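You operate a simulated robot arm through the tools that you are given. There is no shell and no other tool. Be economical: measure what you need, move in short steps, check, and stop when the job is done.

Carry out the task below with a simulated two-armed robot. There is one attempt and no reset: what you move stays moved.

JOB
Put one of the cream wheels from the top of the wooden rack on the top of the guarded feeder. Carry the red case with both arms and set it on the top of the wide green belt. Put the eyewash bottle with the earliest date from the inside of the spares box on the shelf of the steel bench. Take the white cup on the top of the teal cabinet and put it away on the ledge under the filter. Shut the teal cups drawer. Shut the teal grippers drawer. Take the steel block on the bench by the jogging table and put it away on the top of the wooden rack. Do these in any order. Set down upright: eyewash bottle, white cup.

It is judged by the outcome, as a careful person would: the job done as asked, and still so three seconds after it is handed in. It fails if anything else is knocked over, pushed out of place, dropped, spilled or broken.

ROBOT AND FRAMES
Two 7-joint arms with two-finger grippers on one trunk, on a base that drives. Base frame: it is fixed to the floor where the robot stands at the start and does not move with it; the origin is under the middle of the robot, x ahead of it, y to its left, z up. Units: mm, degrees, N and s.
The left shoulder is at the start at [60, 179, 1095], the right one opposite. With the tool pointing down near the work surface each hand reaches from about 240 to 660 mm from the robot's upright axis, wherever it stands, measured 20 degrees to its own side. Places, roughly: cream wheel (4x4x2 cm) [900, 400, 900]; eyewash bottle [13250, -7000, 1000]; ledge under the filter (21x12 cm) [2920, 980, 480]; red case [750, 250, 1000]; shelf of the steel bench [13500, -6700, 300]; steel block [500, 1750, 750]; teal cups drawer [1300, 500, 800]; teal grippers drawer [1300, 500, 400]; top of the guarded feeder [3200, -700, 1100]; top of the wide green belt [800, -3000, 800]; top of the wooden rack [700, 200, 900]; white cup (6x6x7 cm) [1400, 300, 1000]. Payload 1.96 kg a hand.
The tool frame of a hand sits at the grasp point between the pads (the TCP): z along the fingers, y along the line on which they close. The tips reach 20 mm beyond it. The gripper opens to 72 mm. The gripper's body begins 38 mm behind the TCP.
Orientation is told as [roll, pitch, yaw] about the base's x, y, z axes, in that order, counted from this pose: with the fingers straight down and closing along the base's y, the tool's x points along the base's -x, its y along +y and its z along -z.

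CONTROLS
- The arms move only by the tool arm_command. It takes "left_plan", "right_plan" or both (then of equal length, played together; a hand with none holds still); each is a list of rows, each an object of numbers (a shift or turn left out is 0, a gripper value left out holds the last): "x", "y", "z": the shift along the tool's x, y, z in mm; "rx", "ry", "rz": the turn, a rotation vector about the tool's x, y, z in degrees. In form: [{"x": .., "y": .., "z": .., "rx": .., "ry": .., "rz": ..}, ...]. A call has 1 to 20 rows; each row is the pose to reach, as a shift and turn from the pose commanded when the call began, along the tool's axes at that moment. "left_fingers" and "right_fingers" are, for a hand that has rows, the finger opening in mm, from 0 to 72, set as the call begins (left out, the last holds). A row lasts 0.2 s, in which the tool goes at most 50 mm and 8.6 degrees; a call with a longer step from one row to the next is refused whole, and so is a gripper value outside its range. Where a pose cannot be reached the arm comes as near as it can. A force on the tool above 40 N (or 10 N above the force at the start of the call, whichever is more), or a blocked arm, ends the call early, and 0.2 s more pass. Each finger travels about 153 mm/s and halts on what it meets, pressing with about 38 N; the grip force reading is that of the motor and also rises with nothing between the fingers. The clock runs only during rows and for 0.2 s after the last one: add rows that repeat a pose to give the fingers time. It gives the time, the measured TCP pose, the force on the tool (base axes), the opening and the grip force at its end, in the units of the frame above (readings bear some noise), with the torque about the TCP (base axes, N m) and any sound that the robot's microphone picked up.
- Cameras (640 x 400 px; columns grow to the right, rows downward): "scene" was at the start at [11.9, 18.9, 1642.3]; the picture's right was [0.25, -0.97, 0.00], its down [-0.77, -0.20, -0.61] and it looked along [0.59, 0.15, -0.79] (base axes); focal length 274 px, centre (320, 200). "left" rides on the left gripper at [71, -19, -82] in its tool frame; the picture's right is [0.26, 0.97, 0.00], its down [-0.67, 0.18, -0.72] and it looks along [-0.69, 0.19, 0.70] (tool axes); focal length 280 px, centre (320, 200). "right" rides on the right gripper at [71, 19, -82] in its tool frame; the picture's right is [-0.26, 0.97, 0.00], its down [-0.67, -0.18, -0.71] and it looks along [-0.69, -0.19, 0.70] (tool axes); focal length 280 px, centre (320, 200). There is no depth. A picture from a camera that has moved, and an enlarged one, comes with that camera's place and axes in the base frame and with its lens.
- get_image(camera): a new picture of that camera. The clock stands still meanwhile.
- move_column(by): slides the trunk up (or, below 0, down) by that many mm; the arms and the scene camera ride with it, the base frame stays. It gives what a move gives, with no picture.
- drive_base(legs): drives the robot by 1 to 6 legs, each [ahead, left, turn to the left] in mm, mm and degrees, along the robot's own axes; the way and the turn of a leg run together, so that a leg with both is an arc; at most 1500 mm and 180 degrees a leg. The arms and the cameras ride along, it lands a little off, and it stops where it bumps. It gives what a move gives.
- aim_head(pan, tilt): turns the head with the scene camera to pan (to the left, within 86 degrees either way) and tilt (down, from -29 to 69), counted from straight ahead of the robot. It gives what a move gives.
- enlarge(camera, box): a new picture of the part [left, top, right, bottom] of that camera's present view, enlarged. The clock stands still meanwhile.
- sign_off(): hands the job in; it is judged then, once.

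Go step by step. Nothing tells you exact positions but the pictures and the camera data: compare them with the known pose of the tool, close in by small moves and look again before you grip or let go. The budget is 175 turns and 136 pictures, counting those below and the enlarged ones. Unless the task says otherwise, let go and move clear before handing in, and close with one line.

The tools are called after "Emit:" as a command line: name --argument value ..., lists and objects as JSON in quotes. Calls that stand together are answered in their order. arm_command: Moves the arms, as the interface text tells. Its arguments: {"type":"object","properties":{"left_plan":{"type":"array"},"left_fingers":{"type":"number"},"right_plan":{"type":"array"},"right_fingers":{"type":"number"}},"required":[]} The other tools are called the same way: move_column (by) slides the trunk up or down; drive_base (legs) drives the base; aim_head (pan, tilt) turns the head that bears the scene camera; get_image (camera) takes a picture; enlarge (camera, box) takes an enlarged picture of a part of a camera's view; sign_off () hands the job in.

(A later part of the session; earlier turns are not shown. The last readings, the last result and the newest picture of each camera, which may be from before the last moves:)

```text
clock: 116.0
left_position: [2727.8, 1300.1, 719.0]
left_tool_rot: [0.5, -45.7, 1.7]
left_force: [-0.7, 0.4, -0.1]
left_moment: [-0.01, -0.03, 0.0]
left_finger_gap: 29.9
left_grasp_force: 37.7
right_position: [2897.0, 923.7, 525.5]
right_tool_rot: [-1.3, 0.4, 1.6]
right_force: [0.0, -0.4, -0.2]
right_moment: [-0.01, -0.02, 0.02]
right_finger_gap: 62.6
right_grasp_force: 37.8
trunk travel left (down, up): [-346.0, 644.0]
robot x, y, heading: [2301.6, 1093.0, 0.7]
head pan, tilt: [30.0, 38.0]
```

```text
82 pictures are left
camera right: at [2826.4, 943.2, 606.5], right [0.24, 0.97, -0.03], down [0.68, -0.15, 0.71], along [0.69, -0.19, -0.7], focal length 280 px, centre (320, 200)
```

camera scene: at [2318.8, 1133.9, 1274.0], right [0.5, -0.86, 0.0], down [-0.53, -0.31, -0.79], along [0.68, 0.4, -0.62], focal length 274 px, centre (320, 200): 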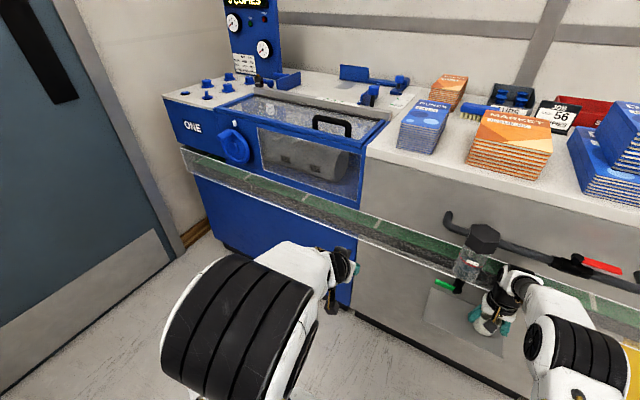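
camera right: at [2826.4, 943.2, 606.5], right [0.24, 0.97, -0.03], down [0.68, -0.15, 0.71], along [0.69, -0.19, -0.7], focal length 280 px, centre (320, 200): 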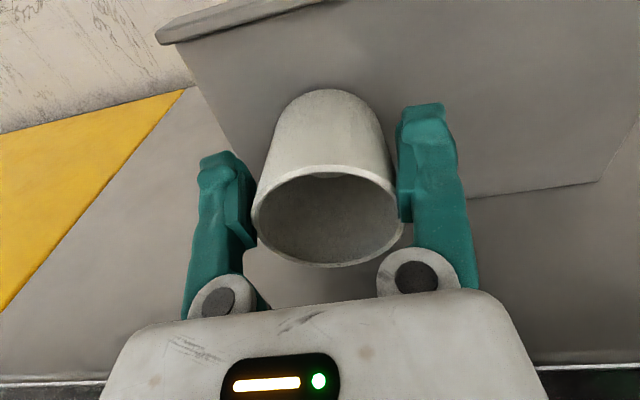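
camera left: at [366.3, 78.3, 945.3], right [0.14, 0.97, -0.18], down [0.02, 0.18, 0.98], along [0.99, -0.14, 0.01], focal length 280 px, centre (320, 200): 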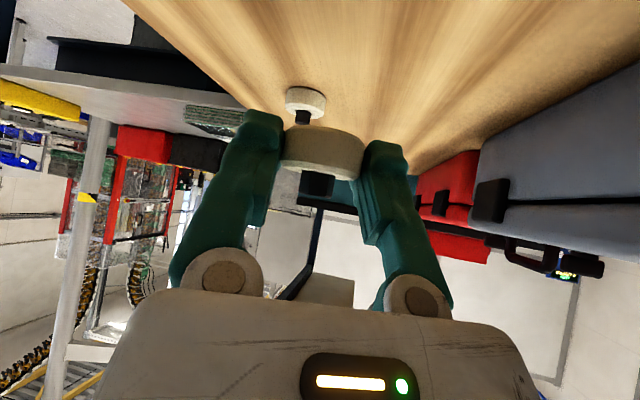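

Emit:
move_column --by -5

Emit:
move_column --by -4

```text
clock: 116.6
left_position: [2728.4, 1300.3, 714.3]
left_tool_rot: [0.5, -45.6, 1.7]
left_force: [-0.8, -0.6, -0.8]
left_moment: [0.0, -0.01, 0.01]
left_finger_gap: 30.2
left_grasp_force: 38.1
right_position: [2897.8, 923.9, 518.5]
right_tool_rot: [-1.4, 0.5, 1.6]
right_force: [0.0, 0.6, -0.2]
right_moment: [0.01, 0.0, 0.0]
right_finger_gap: 62.5
right_grasp_force: 37.8
trunk travel left (down, up): [-341.0, 649.0]
robot x, y, heading: [2302.2, 1089.7, 0.1]
head pan, tilt: [30.0, 38.0]
```

```text
clock: 117.1
left_position: [2726.3, 1299.2, 711.5]
left_tool_rot: [0.5, -45.8, 1.6]
left_force: [-0.2, -0.4, -0.4]
left_moment: [0.03, -0.02, -0.02]
left_finger_gap: 30.1
left_grasp_force: 38.3
right_position: [2899.6, 924.3, 518.8]
right_tool_rot: [-1.4, 0.2, 1.5]
right_force: [-2.1, -0.8, 20.7]
right_moment: [0.39, -0.08, 0.05]
right_finger_gap: 62.5
right_grasp_force: 37.7
trunk travel left (down, up): [-337.0, 653.0]
robot x, y, heading: [2306.5, 1087.3, 0.2]
head pan, tilt: [30.0, 38.0]
```

Contact at TCP 519. Ease up 1 mm and release.

Emit:
move_column --by 1.5

Emit:
arm_command --right_plan '[{"z": 0}, {"z": 0}, {"z": 0}]' --right_fingers 72

Emit:
get_image --camera "right"

```text
clock: 117.6
left_position: [2727.8, 1300.8, 710.9]
left_tool_rot: [0.6, -45.7, 1.7]
left_force: [-0.3, 0.4, -0.9]
left_moment: [-0.01, 0.02, 0.02]
left_finger_gap: 30.4
left_grasp_force: 37.9
right_position: [2898.2, 924.1, 518.4]
right_tool_rot: [-1.5, 0.2, 1.5]
right_force: [5.0, -1.4, 17.2]
right_moment: [0.32, -0.32, -0.12]
right_finger_gap: 62.7
right_grasp_force: 37.6
trunk travel left (down, up): [-339.0, 651.0]
robot x, y, heading: [2304.1, 1093.9, 0.0]
head pan, tilt: [30.0, 38.0]
```

```text
clock: 118.4
left_position: [2729.0, 1299.4, 710.9]
left_tool_rot: [0.5, -45.6, 1.8]
left_force: [0.1, -0.1, -0.1]
left_moment: [0.03, 0.02, 0.01]
left_finger_gap: 30.3
left_grasp_force: 37.6
right_position: [2897.8, 924.1, 518.3]
right_tool_rot: [-1.3, 0.6, 1.5]
right_force: [-0.8, -0.2, 1.2]
right_moment: [0.03, 0.01, -0.02]
right_finger_gap: 72.0
right_grasp_force: 0.1
trunk travel left (down, up): [-339.0, 651.0]
robot x, y, heading: [2304.2, 1091.9, 0.5]
head pan, tilt: [30.0, 38.0]
```

```text
81 pictures are left
camera right: at [2826.3, 943.2, 598.8], right [0.24, 0.97, -0.03], down [0.69, -0.15, 0.71], along [0.69, -0.19, -0.7], focal length 280 px, centre (320, 200)
```

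right: 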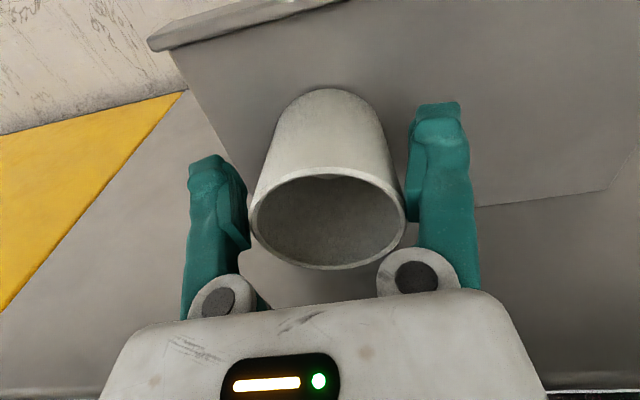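

Cup stands on the ledge. Since the pipe is above, I'll withdraw straight back, fingers passing either side.

Emit:
arm_command --right_plan '[{"z": -6}, {"z": -6, "x": 25}, {"z": -6, "x": 50}, {"z": -6, "x": 80}, {"z": -6, "x": 110}]'

Emit:
drive_base --legs '[[-250, 0, 0]]'

Emit:
get_image --camera "right"

```text
clock: 119.6
left_position: [2729.1, 1300.1, 711.6]
left_tool_rot: [0.5, -45.6, 1.7]
left_force: [-0.4, -0.1, -0.4]
left_moment: [0.01, 0.0, 0.02]
left_finger_gap: 30.1
left_grasp_force: 38.0
right_position: [2788.1, 920.3, 524.0]
right_tool_rot: [-1.4, 0.5, 1.6]
right_force: [-0.4, -0.1, 0.3]
right_moment: [0.0, 0.0, -0.03]
right_finger_gap: 72.0
right_grasp_force: 0.1
trunk travel left (down, up): [-339.0, 651.0]
robot x, y, heading: [2302.3, 1086.4, 0.3]
head pan, tilt: [30.0, 38.0]
```

```text
clock: 121.4
left_position: [2479.9, 1298.2, 711.7]
left_tool_rot: [0.5, -45.6, 1.6]
left_force: [0.4, 0.4, -1.0]
left_moment: [0.02, -0.02, 0.03]
left_finger_gap: 30.3
left_grasp_force: 38.0
right_position: [2538.2, 918.7, 523.8]
right_tool_rot: [-1.4, 0.6, 1.4]
right_force: [0.2, -0.4, -0.5]
right_moment: [0.01, 0.02, -0.01]
right_finger_gap: 72.0
right_grasp_force: 0.0
trunk travel left (down, up): [-339.0, 651.0]
robot x, y, heading: [2055.8, 1089.5, 0.1]
head pan, tilt: [30.0, 38.0]
```

```text
80 pictures are left
camera right: at [2466.9, 937.7, 606.0], right [0.24, 0.97, -0.03], down [0.68, -0.15, 0.71], along [0.69, -0.19, -0.7], focal length 280 px, centre (320, 200)
```

right: 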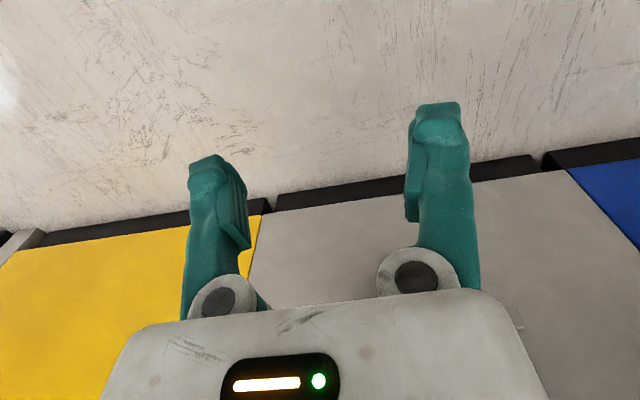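

Clear. Raise the trunk, then drive south along the aisle toward the feeder.

Emit:
move_column --by 400

Emit:
aim_head --pan 25 --tilt 30

Emit:
drive_base --legs '[[150, -1000, 0]]'

Emit:
get_image --camera "scene"

```text
clock: 125.3
left_position: [2479.2, 1298.3, 1110.2]
left_tool_rot: [0.5, -45.6, 1.6]
left_force: [0.4, -0.2, -0.4]
left_moment: [0.0, -0.03, -0.04]
left_finger_gap: 30.5
left_grasp_force: 38.1
right_position: [2539.6, 917.8, 923.5]
right_tool_rot: [-1.4, 0.5, 1.4]
right_force: [-0.5, -0.3, -0.3]
right_moment: [-0.04, 0.02, 0.04]
right_finger_gap: 71.8
right_grasp_force: 0.1
trunk travel left (down, up): [-739.0, 251.0]
robot x, y, heading: [2053.6, 1089.8, -0.1]
head pan, tilt: [30.0, 38.0]
```

```text
clock: 126.0
left_position: [2480.5, 1296.8, 1110.2]
left_tool_rot: [0.5, -45.6, 1.7]
left_force: [-0.2, -0.5, 0.1]
left_moment: [-0.01, 0.03, 0.01]
left_finger_gap: 30.2
left_grasp_force: 38.3
right_position: [2539.1, 917.9, 923.3]
right_tool_rot: [-1.4, 0.5, 1.4]
right_force: [-0.4, -0.3, -0.7]
right_moment: [-0.03, -0.02, -0.02]
right_finger_gap: 72.0
right_grasp_force: 0.0
trunk travel left (down, up): [-739.0, 251.0]
robot x, y, heading: [2054.4, 1086.9, -0.0]
head pan, tilt: [25.0, 30.0]
```

```text
clock: 131.2
left_position: [2633.0, 295.0, 1110.9]
left_tool_rot: [0.4, -45.6, 1.5]
left_force: [-0.5, -0.5, 0.1]
left_moment: [-0.01, 0.01, 0.01]
left_finger_gap: 30.3
left_grasp_force: 37.4
right_position: [2690.6, -85.9, 923.8]
right_tool_rot: [-1.4, 0.6, 1.5]
right_force: [0.9, -0.6, -0.8]
right_moment: [-0.02, 0.02, -0.01]
right_finger_gap: 72.4
right_grasp_force: 0.1
trunk travel left (down, up): [-739.0, 251.0]
robot x, y, heading: [2209.8, 87.3, 0.1]
head pan, tilt: [25.0, 30.0]
```

```text
79 pictures are left
camera scene: at [2228.8, 124.8, 1673.8], right [0.42, -0.91, 0.0], down [-0.45, -0.21, -0.87], along [0.78, 0.37, -0.5], focal length 274 px, centre (320, 200)
```

scene: 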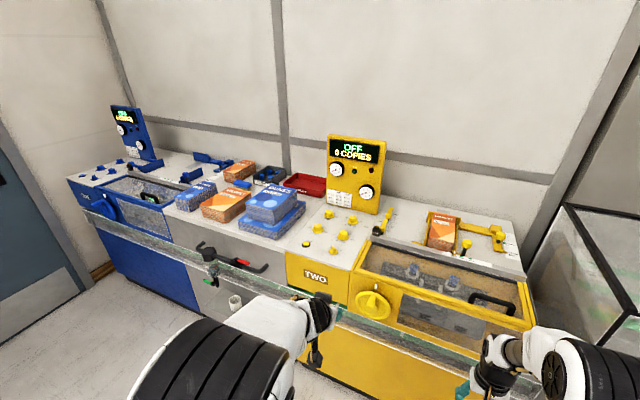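

Cup stands upright on the ledge. Continue to the feeder with the trunk raised.

Emit:
move_column --by 200

Emit:
drive_base --legs '[[0, -810, 0]]'

Emit:
aim_head --pan 0 --tilt 35

Emit:
get_image --camera "scene"

```text
clock: 133.4
left_position: [2632.4, 294.3, 1311.7]
left_tool_rot: [0.6, -45.5, 1.5]
left_force: [-0.6, 0.1, -0.6]
left_moment: [-0.01, 0.0, 0.05]
left_finger_gap: 30.3
left_grasp_force: 37.7
right_position: [2690.4, -84.8, 1124.7]
right_tool_rot: [-1.5, 0.4, 1.4]
right_force: [-0.1, 0.0, 0.8]
right_moment: [0.0, 0.0, -0.01]
right_finger_gap: 71.9
right_grasp_force: 0.2
trunk travel left (down, up): [-939.0, 51.0]
robot x, y, heading: [2208.7, 83.5, 0.0]
head pan, tilt: [25.0, 30.0]
```

```text
clock: 137.7
left_position: [2634.3, -514.7, 1311.0]
left_tool_rot: [0.5, -45.5, 1.7]
left_force: [-0.3, 0.5, -1.1]
left_moment: [0.03, -0.01, 0.02]
left_finger_gap: 30.4
left_grasp_force: 38.2
right_position: [2692.9, -896.5, 1124.8]
right_tool_rot: [-1.4, 0.5, 1.5]
right_force: [-0.5, -0.1, -0.6]
right_moment: [0.02, 0.01, 0.0]
right_finger_gap: 72.1
right_grasp_force: 0.1
trunk travel left (down, up): [-939.0, 51.0]
robot x, y, heading: [2205.5, -722.2, 0.5]
head pan, tilt: [25.0, 30.0]
```

```text
clock: 138.6
left_position: [2633.2, -516.9, 1311.1]
left_tool_rot: [0.5, -45.7, 1.6]
left_force: [0.1, 0.2, -0.4]
left_moment: [-0.02, 0.01, -0.01]
left_finger_gap: 30.2
left_grasp_force: 38.0
right_position: [2694.4, -894.8, 1123.7]
right_tool_rot: [-1.4, 0.5, 1.6]
right_force: [-0.7, 0.4, -0.1]
right_moment: [0.0, 0.01, 0.01]
right_finger_gap: 72.1
right_grasp_force: 0.0
trunk travel left (down, up): [-939.0, 51.0]
robot x, y, heading: [2208.5, -727.6, 0.2]
head pan, tilt: [0.0, 35.0]
```

```text
78 pictures are left
camera scene: at [2237.6, -725.5, 1866.0], right [0.01, -1.0, 0.0], down [-0.57, 0.0, -0.82], along [0.82, 0.0, -0.57], focal length 274 px, centre (320, 200)
```

scene: 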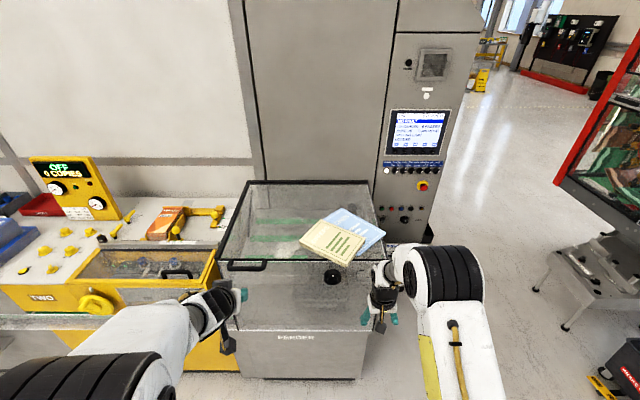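

The feeder's glass top is seen; free area at left front (around [3060,-520]). Drive ahead 370 and look through the left camera.

Emit:
drive_base --legs '[[370, 0, 0]]'

Emit:
get_image --camera "scene"

Emit:
get_image --camera "left"

```text
clock: 140.3
left_position: [2852.0, -515.7, 1310.9]
left_tool_rot: [0.4, -45.5, 1.6]
left_force: [0.5, 1.1, -0.2]
left_moment: [0.0, 0.04, -0.02]
left_finger_gap: 30.1
left_grasp_force: 38.0
right_position: [2903.7, -897.5, 1121.5]
right_tool_rot: [-1.4, 2.2, 0.7]
right_force: [-8.9, -7.2, -1.5]
right_moment: [0.05, 0.14, -0.45]
right_finger_gap: 72.2
right_grasp_force: 0.1
trunk travel left (down, up): [-939.0, 51.0]
robot x, y, heading: [2428.6, -727.4, 0.4]
head pan, tilt: [0.0, 35.0]
stopped in leg 1: the force on the tool passed its limit at 135 N (the readings are from after the stop); the commanded pose is now the measured one
```

```text
77 pictures are left
camera scene: at [2456.4, -724.0, 1866.0], right [0.0, -1.0, 0.0], down [-0.57, 0.0, -0.82], along [0.82, 0.0, -0.57], focal length 274 px, centre (320, 200)
```

scene: 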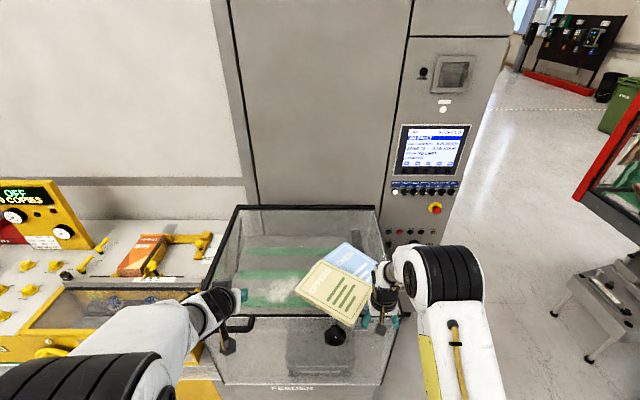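

```text
76 pictures are left
camera left: at [2745.6, -539.2, 1317.1], right [-0.22, 0.96, -0.18], down [-0.04, 0.18, 0.98], along [0.98, 0.22, 0.0], focal length 280 px, centre (320, 200)
```

left: 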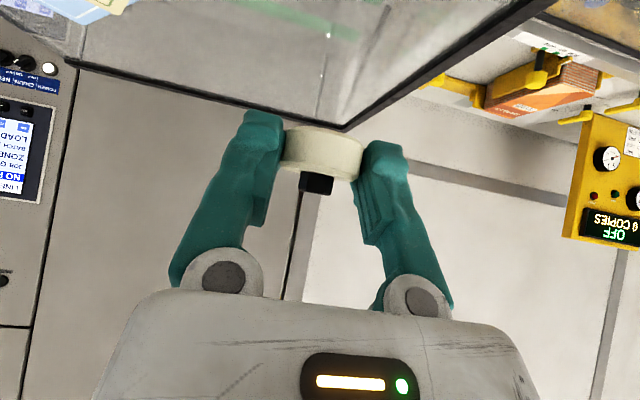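

The right hand bumped the feeder edge. Back off, pull the right hand up and back, then proceed.

Emit:
drive_base --legs '[[-60, 0, 0]]'

Emit:
arm_command --right_plan '[{"x": 30, "z": -25}, {"x": 60, "z": -50}, {"x": 95, "z": -75}, {"x": 130, "z": -100}, {"x": 165, "z": -120}]'

Emit:
get_image --camera "scene"

```text
clock: 141.3
left_position: [2798.6, -515.9, 1307.5]
left_tool_rot: [0.5, -45.2, 1.6]
left_force: [0.0, 0.3, -0.9]
left_moment: [0.01, 0.04, -0.02]
left_finger_gap: 30.2
left_grasp_force: 37.9
right_position: [2850.5, -894.2, 1120.5]
right_tool_rot: [-1.3, 2.2, 0.9]
right_force: [-0.6, 0.1, -1.4]
right_moment: [-0.03, 0.08, 0.02]
right_finger_gap: 72.0
right_grasp_force: 0.1
trunk travel left (down, up): [-939.0, 51.0]
robot x, y, heading: [2369.5, -725.7, 0.3]
head pan, tilt: [0.0, 35.0]
```

```text
clock: 142.5
left_position: [2791.1, -516.2, 1311.5]
left_tool_rot: [0.5, -45.6, 1.6]
left_force: [-0.9, 0.0, -0.2]
left_moment: [0.01, 0.0, 0.0]
left_finger_gap: 30.2
left_grasp_force: 37.5
right_position: [2683.4, -895.3, 1249.6]
right_tool_rot: [-1.3, 2.0, 1.0]
right_force: [0.2, 1.0, -0.2]
right_moment: [0.0, 0.02, -0.03]
right_finger_gap: 71.9
right_grasp_force: 0.1
trunk travel left (down, up): [-939.0, 51.0]
robot x, y, heading: [2364.9, -720.9, 0.4]
head pan, tilt: [0.0, 35.0]
```

```text
75 pictures are left
camera scene: at [2393.9, -724.9, 1866.0], right [0.0, -1.0, 0.0], down [-0.57, 0.0, -0.82], along [0.82, 0.0, -0.57], focal length 274 px, centre (320, 200)
```

scene: 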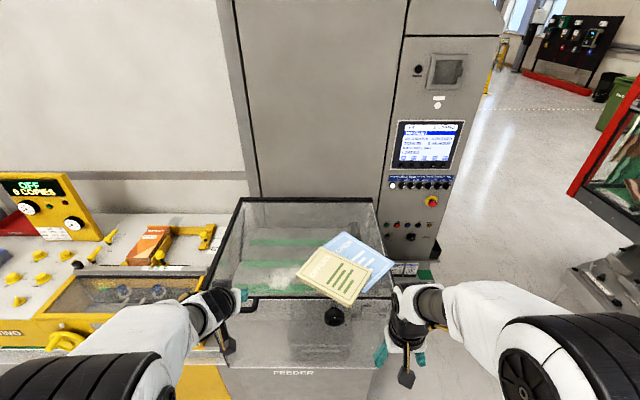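

The feeder edge is at x≈2940, top z≈1090. I'll drive 185 ahead and extend the left arm forward about 70.

Emit:
drive_base --legs '[[185, 0, 0]]'

Emit:
arm_command --left_plan '[{"x": -17, "z": 17}, {"x": -34, "z": 34}, {"x": -50, "z": 50}]'

Emit:
get_image --camera "left"

```text
clock: 144.0
left_position: [2975.3, -515.7, 1311.7]
left_tool_rot: [0.5, -45.8, 1.6]
left_force: [-1.0, -0.9, -0.9]
left_moment: [0.02, -0.01, -0.05]
left_finger_gap: 30.3
left_grasp_force: 38.2
right_position: [2867.7, -895.0, 1250.1]
right_tool_rot: [-1.2, 1.9, 0.8]
right_force: [-0.7, 0.1, -0.8]
right_moment: [0.02, -0.02, 0.05]
right_finger_gap: 71.9
right_grasp_force: 0.1
trunk travel left (down, up): [-939.0, 51.0]
robot x, y, heading: [2553.0, -721.4, 0.3]
head pan, tilt: [0.0, 35.0]
```

```text
clock: 144.8
left_position: [3052.1, -512.8, 1309.9]
left_tool_rot: [0.4, -45.4, 1.6]
left_force: [0.4, -0.1, -0.8]
left_moment: [-0.01, 0.05, 0.01]
left_finger_gap: 30.4
left_grasp_force: 38.4
left hand out of reach, approached as far as the arm can: row 2
right_position: [2872.5, -894.8, 1248.8]
right_tool_rot: [-1.3, 2.1, 0.9]
right_force: [0.0, -0.2, -0.9]
right_moment: [0.01, -0.01, -0.03]
right_finger_gap: 71.9
right_grasp_force: 0.1
trunk travel left (down, up): [-939.0, 51.0]
robot x, y, heading: [2552.0, -724.5, 0.3]
head pan, tilt: [0.0, 35.0]
```

```text
74 pictures are left
camera left: at [2945.1, -537.3, 1316.8], right [-0.22, 0.96, -0.18], down [-0.04, 0.18, 0.98], along [0.98, 0.22, 0.0], focal length 280 px, centre (320, 200)
```

left: 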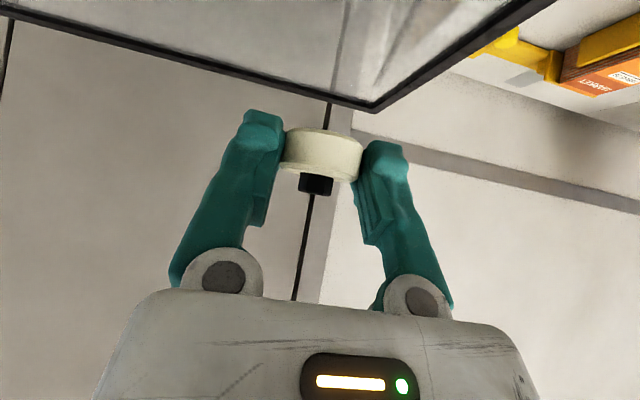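

Wheel at ~[3065,-513]. Lower the trunk 165 mm, then check.

Emit:
move_column --by -165

Emit:
get_image --camera "left"

```text
clock: 146.7
left_position: [3049.6, -514.7, 1149.5]
left_tool_rot: [0.5, -45.9, 1.5]
left_force: [4.5, 1.0, 20.2]
left_moment: [-0.46, -0.2, 0.25]
left_finger_gap: 30.6
left_grasp_force: 38.1
right_position: [2870.1, -894.5, 1086.2]
right_tool_rot: [-1.3, 1.9, 0.9]
right_force: [0.2, 0.2, 0.5]
right_moment: [0.02, -0.03, 0.01]
right_finger_gap: 72.0
right_grasp_force: 0.0
trunk travel left (down, up): [-774.0, 216.0]
robot x, y, heading: [2552.2, -722.6, 0.1]
head pan, tilt: [0.0, 35.0]
```

```text
73 pictures are left
camera left: at [2942.6, -537.5, 1154.9], right [-0.22, 0.96, -0.18], down [-0.05, 0.17, 0.98], along [0.97, 0.22, 0.01], focal length 280 px, centre (320, 200)
```

left: 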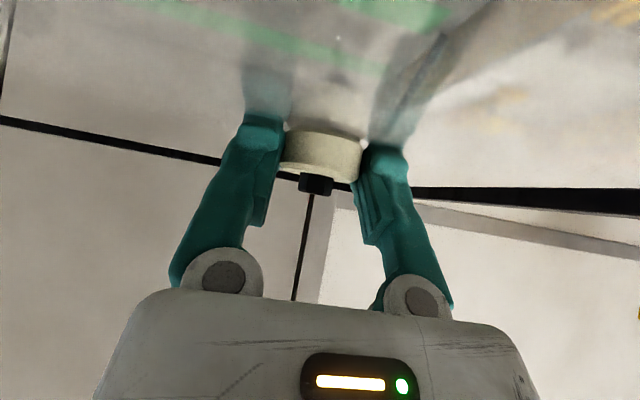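

The wheel touches the glass top (20 N). Ease 1 mm and release, then lift.

Emit:
move_column --by 2.5

Emit:
arm_command --left_plan '[{"z": 0}, {"z": 0}, {"z": 0}]' --left_fingers 64

Emit:
move_column --by 80

Emit:
get_image --camera "left"

```text
clock: 147.2
left_position: [3049.1, -514.5, 1149.4]
left_tool_rot: [0.5, -45.7, 1.5]
left_force: [5.4, 1.7, 14.6]
left_moment: [-0.29, -0.18, 0.1]
left_finger_gap: 30.1
left_grasp_force: 37.9
right_position: [2870.5, -894.2, 1087.3]
right_tool_rot: [-1.3, 2.0, 0.9]
right_force: [0.8, 0.6, 0.5]
right_moment: [0.01, 0.01, 0.0]
right_finger_gap: 72.0
right_grasp_force: 0.0
trunk travel left (down, up): [-776.0, 214.0]
robot x, y, heading: [2551.3, -724.2, 0.2]
head pan, tilt: [0.0, 35.0]
```

```text
clock: 148.0
left_position: [3048.5, -513.6, 1148.8]
left_tool_rot: [0.3, -45.5, 1.5]
left_force: [-4.4, 0.3, 4.2]
left_moment: [-0.15, 0.08, -0.16]
left_finger_gap: 64.3
left_grasp_force: 0.1
right_position: [2869.9, -894.2, 1087.5]
right_tool_rot: [-1.3, 2.0, 1.0]
right_force: [0.7, 0.3, -0.5]
right_moment: [0.0, 0.06, 0.0]
right_finger_gap: 72.0
right_grasp_force: 0.0
trunk travel left (down, up): [-776.0, 214.0]
robot x, y, heading: [2552.5, -724.1, 0.2]
head pan, tilt: [0.0, 35.0]
```

```text
clock: 149.2
left_position: [3048.5, -514.1, 1229.6]
left_tool_rot: [0.4, -45.6, 1.6]
left_force: [-0.1, 0.1, -0.2]
left_moment: [0.03, 0.02, 0.02]
left_finger_gap: 64.2
left_grasp_force: 0.1
right_position: [2871.6, -895.1, 1167.3]
right_tool_rot: [-1.2, 2.1, 0.8]
right_force: [-0.2, 0.1, 0.2]
right_moment: [-0.04, -0.02, -0.01]
right_finger_gap: 72.0
right_grasp_force: 0.1
trunk travel left (down, up): [-856.0, 134.0]
robot x, y, heading: [2551.8, -721.5, 0.3]
head pan, tilt: [0.0, 35.0]
```

```text
72 pictures are left
camera left: at [2942.3, -537.3, 1235.5], right [-0.22, 0.96, -0.18], down [-0.04, 0.18, 0.98], along [0.98, 0.22, 0.0], focal length 280 px, centre (320, 200)
```

left: 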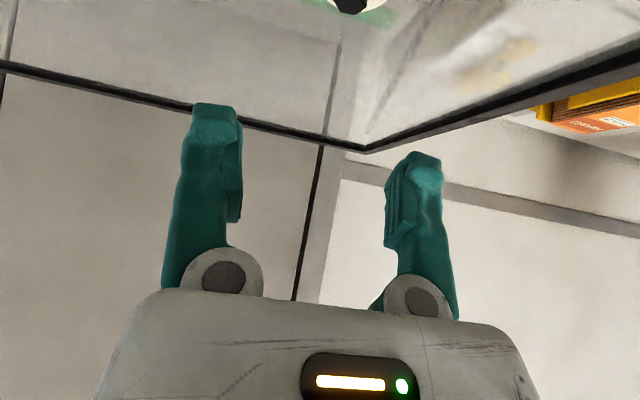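

The wheel rests on the feeder top. I'll back away, restore the left hand to vertical, and drive back to the aisle for the steel block.

Emit:
drive_base --legs '[[-350, 0, 0]]'

Emit:
arm_command --left_plan '[{"ry": 7.5}, {"ry": 15}, {"ry": 22.5}, {"ry": 30}, {"ry": 37.5}, {"ry": 45.5}]'

Emit:
get_image --camera "scene"

Emit:
drive_base --legs '[[0, 1000, 0], [0, 800, 0], [-1480, 0, 0], [0, 0, 90]]'

Emit:
aim_head --pan 10 --tilt 45

Emit:
get_image --camera "scene"

```text
clock: 151.4
left_position: [2699.4, -515.7, 1228.5]
left_tool_rot: [0.4, -45.5, 1.7]
left_force: [1.2, 0.7, -0.1]
left_moment: [-0.01, 0.0, 0.01]
left_finger_gap: 63.8
left_grasp_force: 0.0
right_position: [2520.5, -896.7, 1167.2]
right_tool_rot: [-1.3, 1.9, 1.0]
right_force: [-0.4, 0.0, 0.5]
right_moment: [-0.01, 0.0, -0.01]
right_finger_gap: 72.3
right_grasp_force: 0.1
trunk travel left (down, up): [-856.0, 134.0]
robot x, y, heading: [2206.8, -724.5, 0.1]
head pan, tilt: [0.0, 35.0]
```

```text
clock: 152.8
left_position: [2699.0, -513.4, 1227.6]
left_tool_rot: [0.3, -4.2, 1.9]
left_force: [0.4, 0.4, -0.9]
left_moment: [-0.03, 0.02, -0.01]
left_finger_gap: 64.2
left_grasp_force: 0.1
left hand out of reach, approached as far as the arm can: row 6
right_position: [2519.1, -895.4, 1166.7]
right_tool_rot: [-1.4, 2.1, 0.8]
right_force: [-0.6, -0.5, 0.2]
right_moment: [-0.04, 0.01, -0.02]
right_finger_gap: 71.7
right_grasp_force: 0.0
trunk travel left (down, up): [-856.0, 134.0]
robot x, y, heading: [2202.6, -725.2, 0.1]
head pan, tilt: [0.0, 35.0]
```

```text
71 pictures are left
camera scene: at [2230.6, -723.4, 1783.5], right [0.0, -1.0, 0.0], down [-0.57, 0.0, -0.82], along [0.82, 0.0, -0.57], focal length 274 px, centre (320, 200)
```

scene: 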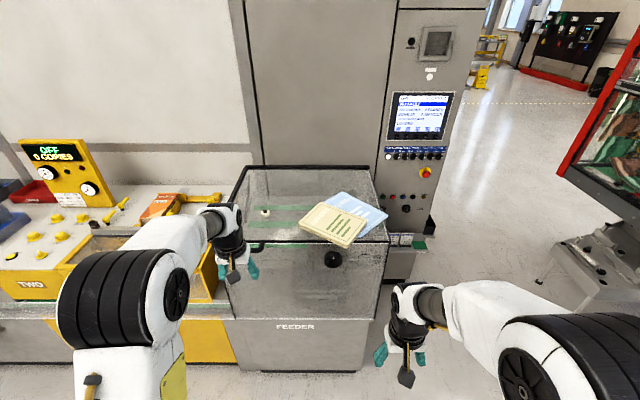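

```text
clock: 172.7
left_position: [512.1, 1577.4, 1227.9]
left_tool_rot: [0.4, -4.2, 91.1]
left_force: [-1.0, 0.0, -0.1]
left_moment: [0.01, -0.02, 0.01]
left_finger_gap: 64.0
left_grasp_force: 0.0
right_position: [890.0, 1396.4, 1167.9]
right_tool_rot: [-1.3, 2.0, 90.2]
right_force: [-0.7, -0.2, 0.4]
right_moment: [-0.01, -0.02, 0.0]
right_finger_gap: 72.0
right_grasp_force: 0.1
trunk travel left (down, up): [-856.0, 134.0]
robot x, y, heading: [718.9, 1082.2, 89.4]
head pan, tilt: [0.0, 35.0]
```

```text
clock: 173.4
left_position: [511.0, 1579.2, 1228.7]
left_tool_rot: [0.3, -4.3, 91.2]
left_force: [-0.5, 0.6, 0.5]
left_moment: [0.02, 0.0, -0.01]
left_finger_gap: 64.1
left_grasp_force: 0.1
right_position: [890.0, 1396.3, 1167.5]
right_tool_rot: [-1.4, 2.0, 90.2]
right_force: [-0.3, -0.4, -0.3]
right_moment: [-0.04, 0.03, -0.01]
right_finger_gap: 72.1
right_grasp_force: 0.1
trunk travel left (down, up): [-856.0, 134.0]
robot x, y, heading: [715.8, 1081.5, 89.6]
head pan, tilt: [10.0, 45.0]
```

```text
70 pictures are left
camera scene: at [701.2, 1100.5, 1768.8], right [0.99, 0.16, 0.0], down [0.12, -0.7, -0.71], along [-0.12, 0.7, -0.71], focal length 274 px, centre (320, 200)
```

scene: 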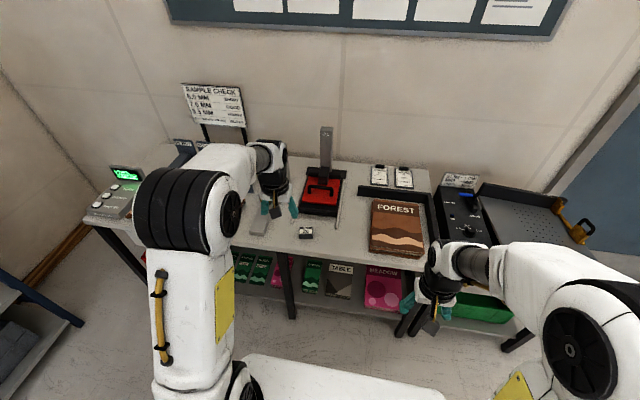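

The block is at about [514,1831,816]. Drive ahead 195 and lower the trunk, then look with the left camera.

Emit:
drive_base --legs '[[195, 0, 0]]'

Emit:
move_column --by -200

Emit:
get_image --camera "left"

```text
clock: 175.0
left_position: [514.4, 1772.5, 1229.6]
left_tool_rot: [0.3, -4.2, 91.1]
left_force: [-0.1, -1.0, -0.2]
left_moment: [0.03, 0.04, -0.03]
left_finger_gap: 63.8
left_grasp_force: 0.0
right_position: [891.4, 1588.9, 1167.8]
right_tool_rot: [-1.3, 1.9, 90.2]
right_force: [0.3, -1.0, -0.5]
right_moment: [0.03, 0.01, 0.03]
right_finger_gap: 71.9
right_grasp_force: 0.0
trunk travel left (down, up): [-856.0, 134.0]
robot x, y, heading: [715.6, 1276.8, 89.4]
head pan, tilt: [10.0, 45.0]
```

```text
clock: 177.1
left_position: [513.6, 1772.7, 1028.9]
left_tool_rot: [0.4, -4.2, 91.3]
left_force: [-0.2, 0.3, 0.0]
left_moment: [0.0, 0.0, 0.02]
left_finger_gap: 64.1
left_grasp_force: 0.0
right_position: [890.6, 1590.9, 968.1]
right_tool_rot: [-1.3, 1.9, 90.3]
right_force: [0.4, -0.2, -0.3]
right_moment: [0.0, 0.0, -0.03]
right_finger_gap: 72.0
right_grasp_force: 0.0
trunk travel left (down, up): [-656.0, 334.0]
robot x, y, heading: [717.9, 1276.2, 89.5]
head pan, tilt: [10.0, 45.0]
```

```text
69 pictures are left
camera left: at [534.9, 1696.2, 1104.9], right [-0.96, -0.28, -0.01], down [-0.19, 0.62, 0.76], along [-0.21, 0.74, -0.64], focal length 280 px, centre (320, 200)
```

left: 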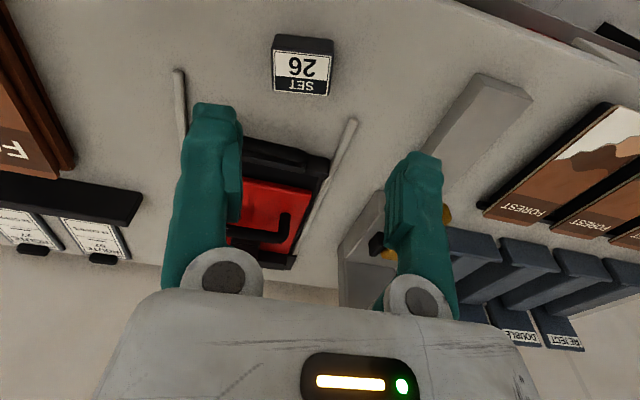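

An object labelled "SET 26" is at the spot; I'll enlarge to check it's the steel block.

Emit:
enlarge --camera "left" --box '[230, 10, 390, 120]'

Emit:
enlarge --camera "scene" --box '[200, 120, 420, 300]'

```text
3.64 times, centred on (310, 65) of left
camera zoom: at [534.9, 1696.2, 1104.9], right [-0.96, -0.28, -0.01], down [-0.19, 0.62, 0.76], along [-0.21, 0.74, -0.64], focal length 1020 px, centre (356, 691)
```

zoom: 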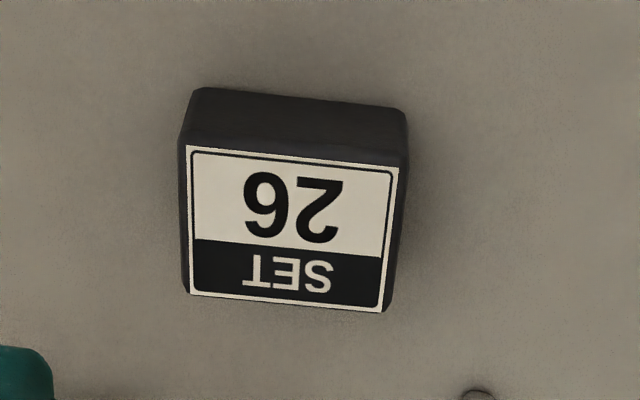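

```text
2.22 times, centred on (310, 210) of scene
camera zoom: at [702.8, 1295.6, 1568.8], right [0.99, 0.17, 0.0], down [0.12, -0.7, -0.71], along [-0.12, 0.7, -0.71], focal length 608 px, centre (342, 178)
```

zoom: 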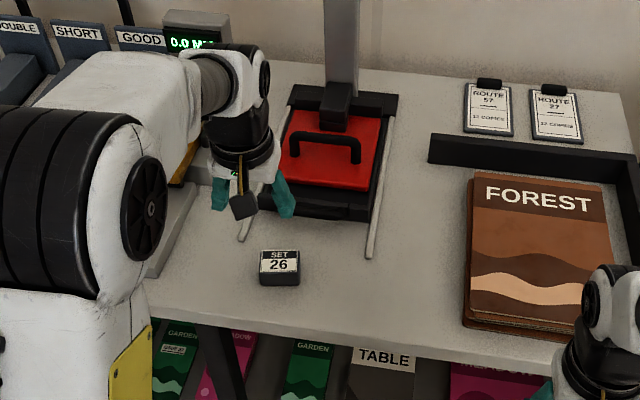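

It's a dark steel block "SET 26", ~58×41 mm, centre ≈[516,1835], yawed ~11°, top ≈822. Align the left hand over it.

Emit:
arm_command --left_plan '[{"x": -20, "z": 20, "ry": 2, "rz": -4}, {"x": -40, "z": 50, "ry": 4.2, "rz": -8}, {"x": -60, "y": -2, "z": 85, "ry": 4.2, "rz": -10}, {"x": -62, "y": -2, "z": 110, "ry": 4.2, "rz": -10}]' --left_fingers 72

Emit:
get_image --camera "left"

```text
clock: 178.1
left_position: [512.0, 1839.0, 932.4]
left_tool_rot: [0.0, -0.4, 100.7]
left_force: [0.0, 0.0, -0.9]
left_moment: [-0.03, -0.02, 0.01]
left_finger_gap: 72.0
left_grasp_force: 0.1
left hand out of reach, approached as far as the arm can: row 1, 2, 3, 4
right_position: [891.3, 1594.0, 967.3]
right_tool_rot: [-1.3, 2.1, 90.3]
right_force: [-0.8, 0.6, -0.5]
right_moment: [-0.05, -0.02, 0.01]
right_finger_gap: 72.2
right_grasp_force: 0.1
trunk travel left (down, up): [-656.0, 334.0]
robot x, y, heading: [717.8, 1274.6, 89.6]
head pan, tilt: [10.0, 45.0]
```

```text
66 pictures are left
camera left: at [545.1, 1772.0, 1013.7], right [-0.9, -0.44, 0.0], down [-0.3, 0.62, 0.72], along [-0.31, 0.65, -0.69], focal length 280 px, centre (320, 200)
```

left: 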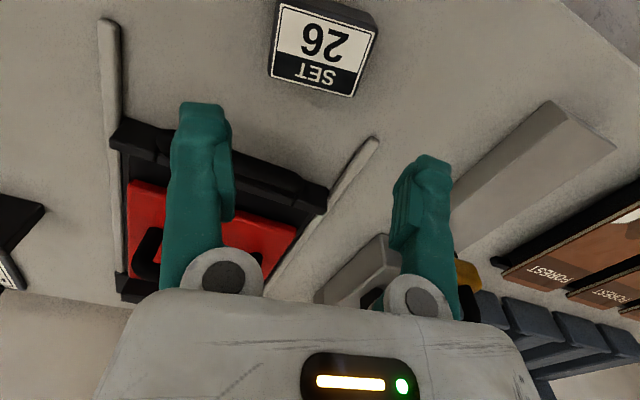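

Aligned (block centre [516,1831], yaw ≈12°). Shift slightly and descend.

Emit:
arm_command --left_plan '[{"x": 9, "y": -2.4, "z": 0}, {"x": 9, "y": -2.4, "z": 40}, {"x": 9, "y": -2.4, "z": 75}]'

Emit:
get_image --camera "left"

```text
clock: 178.9
left_position: [516.9, 1829.6, 859.3]
left_tool_rot: [0.0, -0.1, 101.2]
left_force: [0.0, 0.7, 0.0]
left_moment: [-0.01, 0.0, 0.01]
left_finger_gap: 72.0
left_grasp_force: 0.0
right_position: [891.7, 1591.1, 966.8]
right_tool_rot: [-1.3, 1.9, 90.2]
right_force: [0.2, -0.1, -0.1]
right_moment: [-0.05, 0.04, 0.0]
right_finger_gap: 72.0
right_grasp_force: 0.0
trunk travel left (down, up): [-656.0, 334.0]
robot x, y, heading: [718.9, 1276.4, 89.3]
head pan, tilt: [10.0, 45.0]
```

```text
65 pictures are left
camera left: at [550.2, 1762.8, 940.2], right [-0.9, -0.44, 0.0], down [-0.31, 0.62, 0.72], along [-0.32, 0.64, -0.7], focal length 280 px, centre (320, 200)
```

left: 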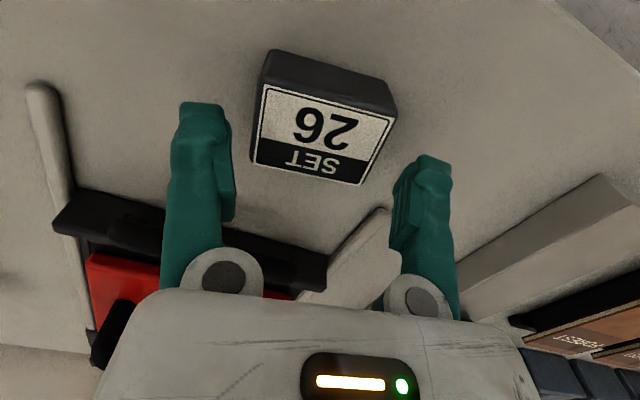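

Well centred. Descend and grip.

Emit:
arm_command --left_plan '[{"z": 20}, {"z": 38}, {"z": 46}]'

Emit:
arm_command --left_plan '[{"z": 0}, {"z": 0}, {"z": 0}]' --left_fingers 40

Emit:
arm_command --left_plan '[{"z": -30}, {"z": -60}, {"z": -100}]'

Emit:
get_image --camera "left"

```text
clock: 179.9
left_position: [517.8, 1831.7, 818.4]
left_tool_rot: [-0.1, -0.9, 101.2]
left_force: [0.6, -2.6, 20.4]
left_moment: [-0.63, -0.18, -0.01]
left_finger_gap: 72.1
left_grasp_force: 0.3
right_position: [892.5, 1588.0, 968.2]
right_tool_rot: [-1.3, 1.9, 90.3]
right_force: [0.6, -0.1, -0.3]
right_moment: [0.0, 0.0, 0.0]
right_finger_gap: 72.0
right_grasp_force: 0.0
trunk travel left (down, up): [-656.0, 334.0]
robot x, y, heading: [712.9, 1275.4, 89.1]
head pan, tilt: [10.0, 45.0]
stopped in row 3 (left hand): the force on the tool passed its limit at 43 N (the readings are from after the stop); the commanded pose is now the measured one
```

```text
clock: 180.7
left_position: [517.2, 1831.7, 819.2]
left_tool_rot: [-0.1, -1.0, 101.2]
left_force: [-0.7, 2.0, 35.0]
left_moment: [-0.58, -0.27, 0.02]
left_finger_gap: 71.4
left_grasp_force: 38.4
right_position: [891.9, 1589.0, 968.4]
right_tool_rot: [-1.2, 1.8, 90.2]
right_force: [0.1, -0.8, 0.4]
right_moment: [0.01, 0.0, 0.01]
right_finger_gap: 72.0
right_grasp_force: 0.0
trunk travel left (down, up): [-656.0, 334.0]
robot x, y, heading: [715.2, 1275.1, 89.7]
head pan, tilt: [10.0, 45.0]
```

```text
clock: 181.5
left_position: [518.4, 1832.3, 914.7]
left_tool_rot: [-0.1, -0.5, 101.2]
left_force: [0.3, 0.3, -4.2]
left_moment: [0.02, -0.01, 0.0]
left_finger_gap: 71.0
left_grasp_force: 37.9
right_position: [890.9, 1591.2, 967.9]
right_tool_rot: [-1.3, 2.0, 90.2]
right_force: [-0.9, 0.1, -0.3]
right_moment: [0.03, 0.04, -0.02]
right_finger_gap: 71.9
right_grasp_force: 0.1
trunk travel left (down, up): [-656.0, 334.0]
robot x, y, heading: [715.3, 1278.0, 89.3]
head pan, tilt: [10.0, 45.0]
```

```text
64 pictures are left
camera left: at [550.5, 1764.0, 995.8], right [-0.9, -0.44, 0.0], down [-0.31, 0.62, 0.72], along [-0.32, 0.65, -0.69], focal length 280 px, centre (320, 200)
```

left: 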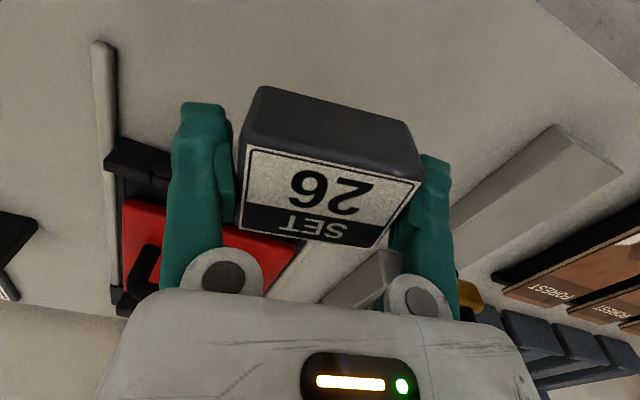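

Block held. Back off, raise the trunk, turn around to the rack's left side.

Emit:
move_column --by 220

Emit:
drive_base --legs '[[-250, 0, 0], [0, 0, 180], [0, -370, 0]]'

Emit:
aim_head --pan 10 --tilt 50

Emit:
get_image --camera "scene"

```text
clock: 183.8
left_position: [518.4, 1832.7, 1134.2]
left_tool_rot: [-0.1, -0.6, 101.2]
left_force: [-0.3, -0.3, -4.4]
left_moment: [0.03, 0.0, 0.02]
left_finger_gap: 70.8
left_grasp_force: 37.8
right_position: [890.3, 1589.7, 1186.2]
right_tool_rot: [-1.3, 2.1, 90.2]
right_force: [0.0, 0.0, 0.1]
right_moment: [-0.05, -0.03, -0.02]
right_finger_gap: 71.8
right_grasp_force: 0.0
trunk travel left (down, up): [-876.0, 114.0]
robot x, y, heading: [714.9, 1275.2, 89.1]
head pan, tilt: [10.0, 45.0]
```

```text
clock: 194.9
left_position: [530.1, 478.1, 1135.6]
left_tool_rot: [-0.1, -0.6, -80.4]
left_force: [-0.5, 0.2, -4.6]
left_moment: [0.02, 0.01, -0.04]
left_finger_gap: 69.2
left_grasp_force: 38.0
right_position: [162.2, 729.6, 1187.8]
right_tool_rot: [-1.3, 2.0, -91.4]
right_force: [0.0, -0.2, -0.4]
right_moment: [-0.02, 0.0, 0.0]
right_finger_gap: 72.0
right_grasp_force: 0.0
trunk travel left (down, up): [-876.0, 114.0]
robot x, y, heading: [346.9, 1037.8, -92.1]
head pan, tilt: [10.0, 45.0]
```

```text
clock: 195.5
left_position: [528.3, 477.8, 1135.3]
left_tool_rot: [-0.1, -0.6, -80.4]
left_force: [0.3, -0.5, -3.7]
left_moment: [0.01, 0.0, 0.02]
left_finger_gap: 69.4
left_grasp_force: 37.9
right_position: [162.5, 729.1, 1187.5]
right_tool_rot: [-1.3, 2.0, -91.4]
right_force: [-0.3, -0.6, -0.3]
right_moment: [0.01, -0.03, 0.01]
right_finger_gap: 72.4
right_grasp_force: 0.1
trunk travel left (down, up): [-876.0, 114.0]
robot x, y, heading: [344.9, 1036.3, -92.1]
head pan, tilt: [10.0, 50.0]
```

```text
63 pictures are left
camera scene: at [356.3, 1022.1, 1781.8], right [-0.99, -0.14, 0.0], down [-0.1, 0.76, -0.64], along [0.09, -0.64, -0.77], focal length 274 px, centre (320, 200)
```

scene: 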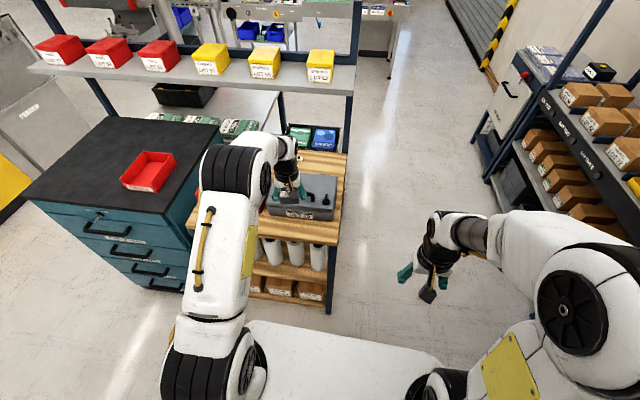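

The hand is above the grey case; the wooden strip in front (y≈356–446) is free here. Check with the left camera.

Emit:
drive_base --legs '[[-75, 0, 2]]'

Emit:
get_image --camera "left"

```text
clock: 196.6
left_position: [549.1, 555.5, 1132.1]
left_tool_rot: [-0.1, -0.4, -78.4]
left_force: [0.1, -0.6, -4.3]
left_moment: [0.01, -0.02, 0.0]
left_finger_gap: 69.4
left_grasp_force: 37.9
right_position: [173.8, 794.8, 1186.1]
right_tool_rot: [-1.4, 2.3, -89.6]
right_force: [-0.5, 0.3, -0.1]
right_moment: [0.02, -0.01, 0.0]
right_finger_gap: 72.1
right_grasp_force: 0.0
trunk travel left (down, up): [-876.0, 114.0]
robot x, y, heading: [343.8, 1115.3, -90.4]
head pan, tilt: [10.0, 50.0]
```

```text
62 pictures are left
camera left: at [516.3, 621.3, 1213.9], right [0.89, 0.45, 0.0], down [0.31, -0.62, 0.72], along [0.32, -0.64, -0.69], focal length 280 px, centre (320, 200)
```

left: 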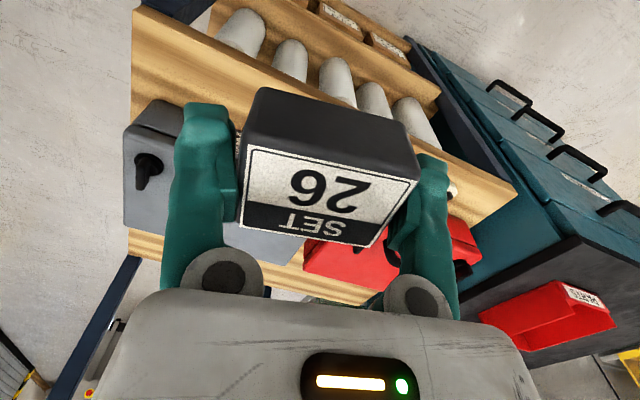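

I'll align the block with the rack edge, move toward [645,405] above the strip, and lower partially to check clearance.

Emit:
arm_command --left_plan '[{"rz": 6}, {"rz": 11.6}]'

Emit:
drive_base --legs '[[148, 98, 0]]'

Emit:
move_column --by -130

Emit:
get_image --camera "left"

Emit:
get_image --camera "scene"

```text
clock: 197.2
left_position: [548.9, 557.8, 1134.6]
left_tool_rot: [-0.1, -0.5, -90.2]
left_force: [-0.6, -0.5, -4.2]
left_moment: [0.01, 0.02, -0.01]
left_finger_gap: 69.4
left_grasp_force: 38.3
right_position: [173.5, 796.8, 1187.3]
right_tool_rot: [-1.3, 2.1, -89.4]
right_force: [0.7, -0.2, -0.4]
right_moment: [-0.01, 0.04, -0.01]
right_finger_gap: 71.8
right_grasp_force: 0.2
trunk travel left (down, up): [-876.0, 114.0]
robot x, y, heading: [348.2, 1112.0, -90.1]
head pan, tilt: [10.0, 50.0]
```

```text
clock: 198.7
left_position: [644.0, 413.0, 1135.3]
left_tool_rot: [0.1, -0.6, -90.2]
left_force: [0.0, 0.0, -4.3]
left_moment: [-0.01, 0.0, -0.04]
left_finger_gap: 69.1
left_grasp_force: 38.3
right_position: [269.3, 652.6, 1187.8]
right_tool_rot: [-1.3, 1.9, -89.6]
right_force: [0.5, 0.8, 0.2]
right_moment: [0.0, -0.02, -0.01]
right_finger_gap: 71.8
right_grasp_force: 0.1
trunk travel left (down, up): [-876.0, 114.0]
robot x, y, heading: [444.9, 968.3, -90.3]
head pan, tilt: [10.0, 50.0]
```

```text
clock: 200.3
left_position: [645.3, 410.7, 1004.4]
left_tool_rot: [0.0, -0.6, -90.3]
left_force: [0.1, 0.2, -4.3]
left_moment: [-0.02, 0.01, -0.01]
left_finger_gap: 68.7
left_grasp_force: 38.4
right_position: [269.3, 650.6, 1057.7]
right_tool_rot: [-1.3, 2.0, -89.6]
right_force: [0.8, -0.3, -1.4]
right_moment: [-0.03, -0.03, 0.01]
right_finger_gap: 71.9
right_grasp_force: 0.1
trunk travel left (down, up): [-746.0, 244.0]
robot x, y, heading: [444.6, 967.7, -90.4]
head pan, tilt: [10.0, 50.0]
```

```text
61 pictures are left
camera left: at [626.6, 481.9, 1085.6], right [0.97, 0.26, 0.0], down [0.18, -0.67, 0.72], along [0.19, -0.7, -0.69], focal length 280 px, centre (320, 200)
```

left: 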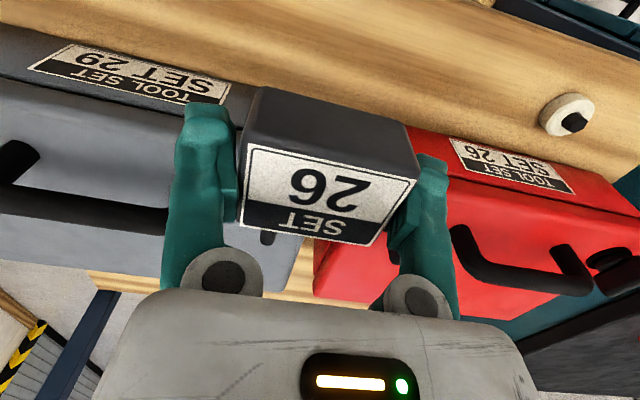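

```text
60 pictures are left
camera scene: at [455.8, 949.8, 1651.8], right [-0.99, -0.17, 0.0], down [-0.13, 0.76, -0.64], along [0.11, -0.63, -0.77], focal length 274 px, centre (320, 200)
```

scene: 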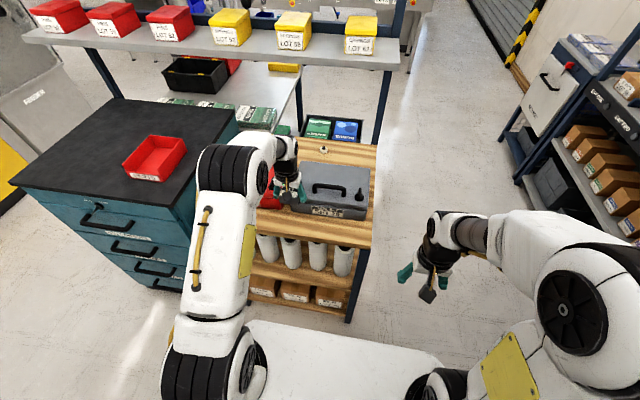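

The cases are labelled TOOL SET 26 (red) and 29 (grey), handles on top; the strip is clear. Lower the block.

Emit:
move_column --by -108

Emit:
get_image --camera "left"

```text
clock: 201.7
left_position: [644.8, 410.6, 896.0]
left_tool_rot: [0.0, -0.6, -90.2]
left_force: [-0.1, 0.7, -4.8]
left_moment: [-0.03, -0.01, -0.02]
left_finger_gap: 68.9
left_grasp_force: 38.0
right_position: [270.7, 650.3, 949.7]
right_tool_rot: [-1.3, 2.1, -89.6]
right_force: [-0.1, 0.5, 1.8]
right_moment: [0.0, -0.03, 0.0]
right_finger_gap: 72.0
right_grasp_force: 0.0
trunk travel left (down, up): [-638.0, 352.0]
robot x, y, heading: [442.6, 966.5, -90.1]
head pan, tilt: [10.0, 50.0]
```

```text
59 pictures are left
camera left: at [626.7, 481.7, 977.5], right [0.97, 0.26, 0.0], down [0.18, -0.67, 0.72], along [0.19, -0.7, -0.69], focal length 280 px, centre (320, 200)
```

left: 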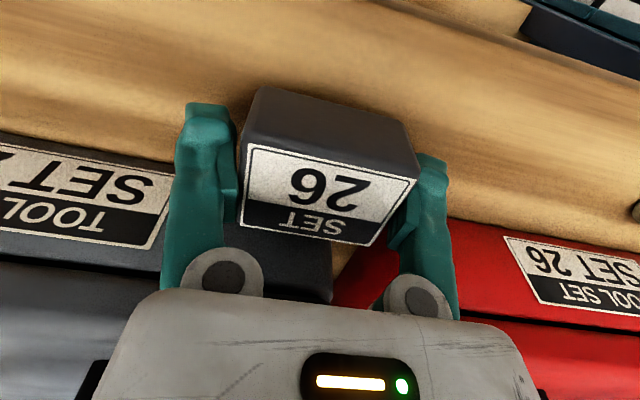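

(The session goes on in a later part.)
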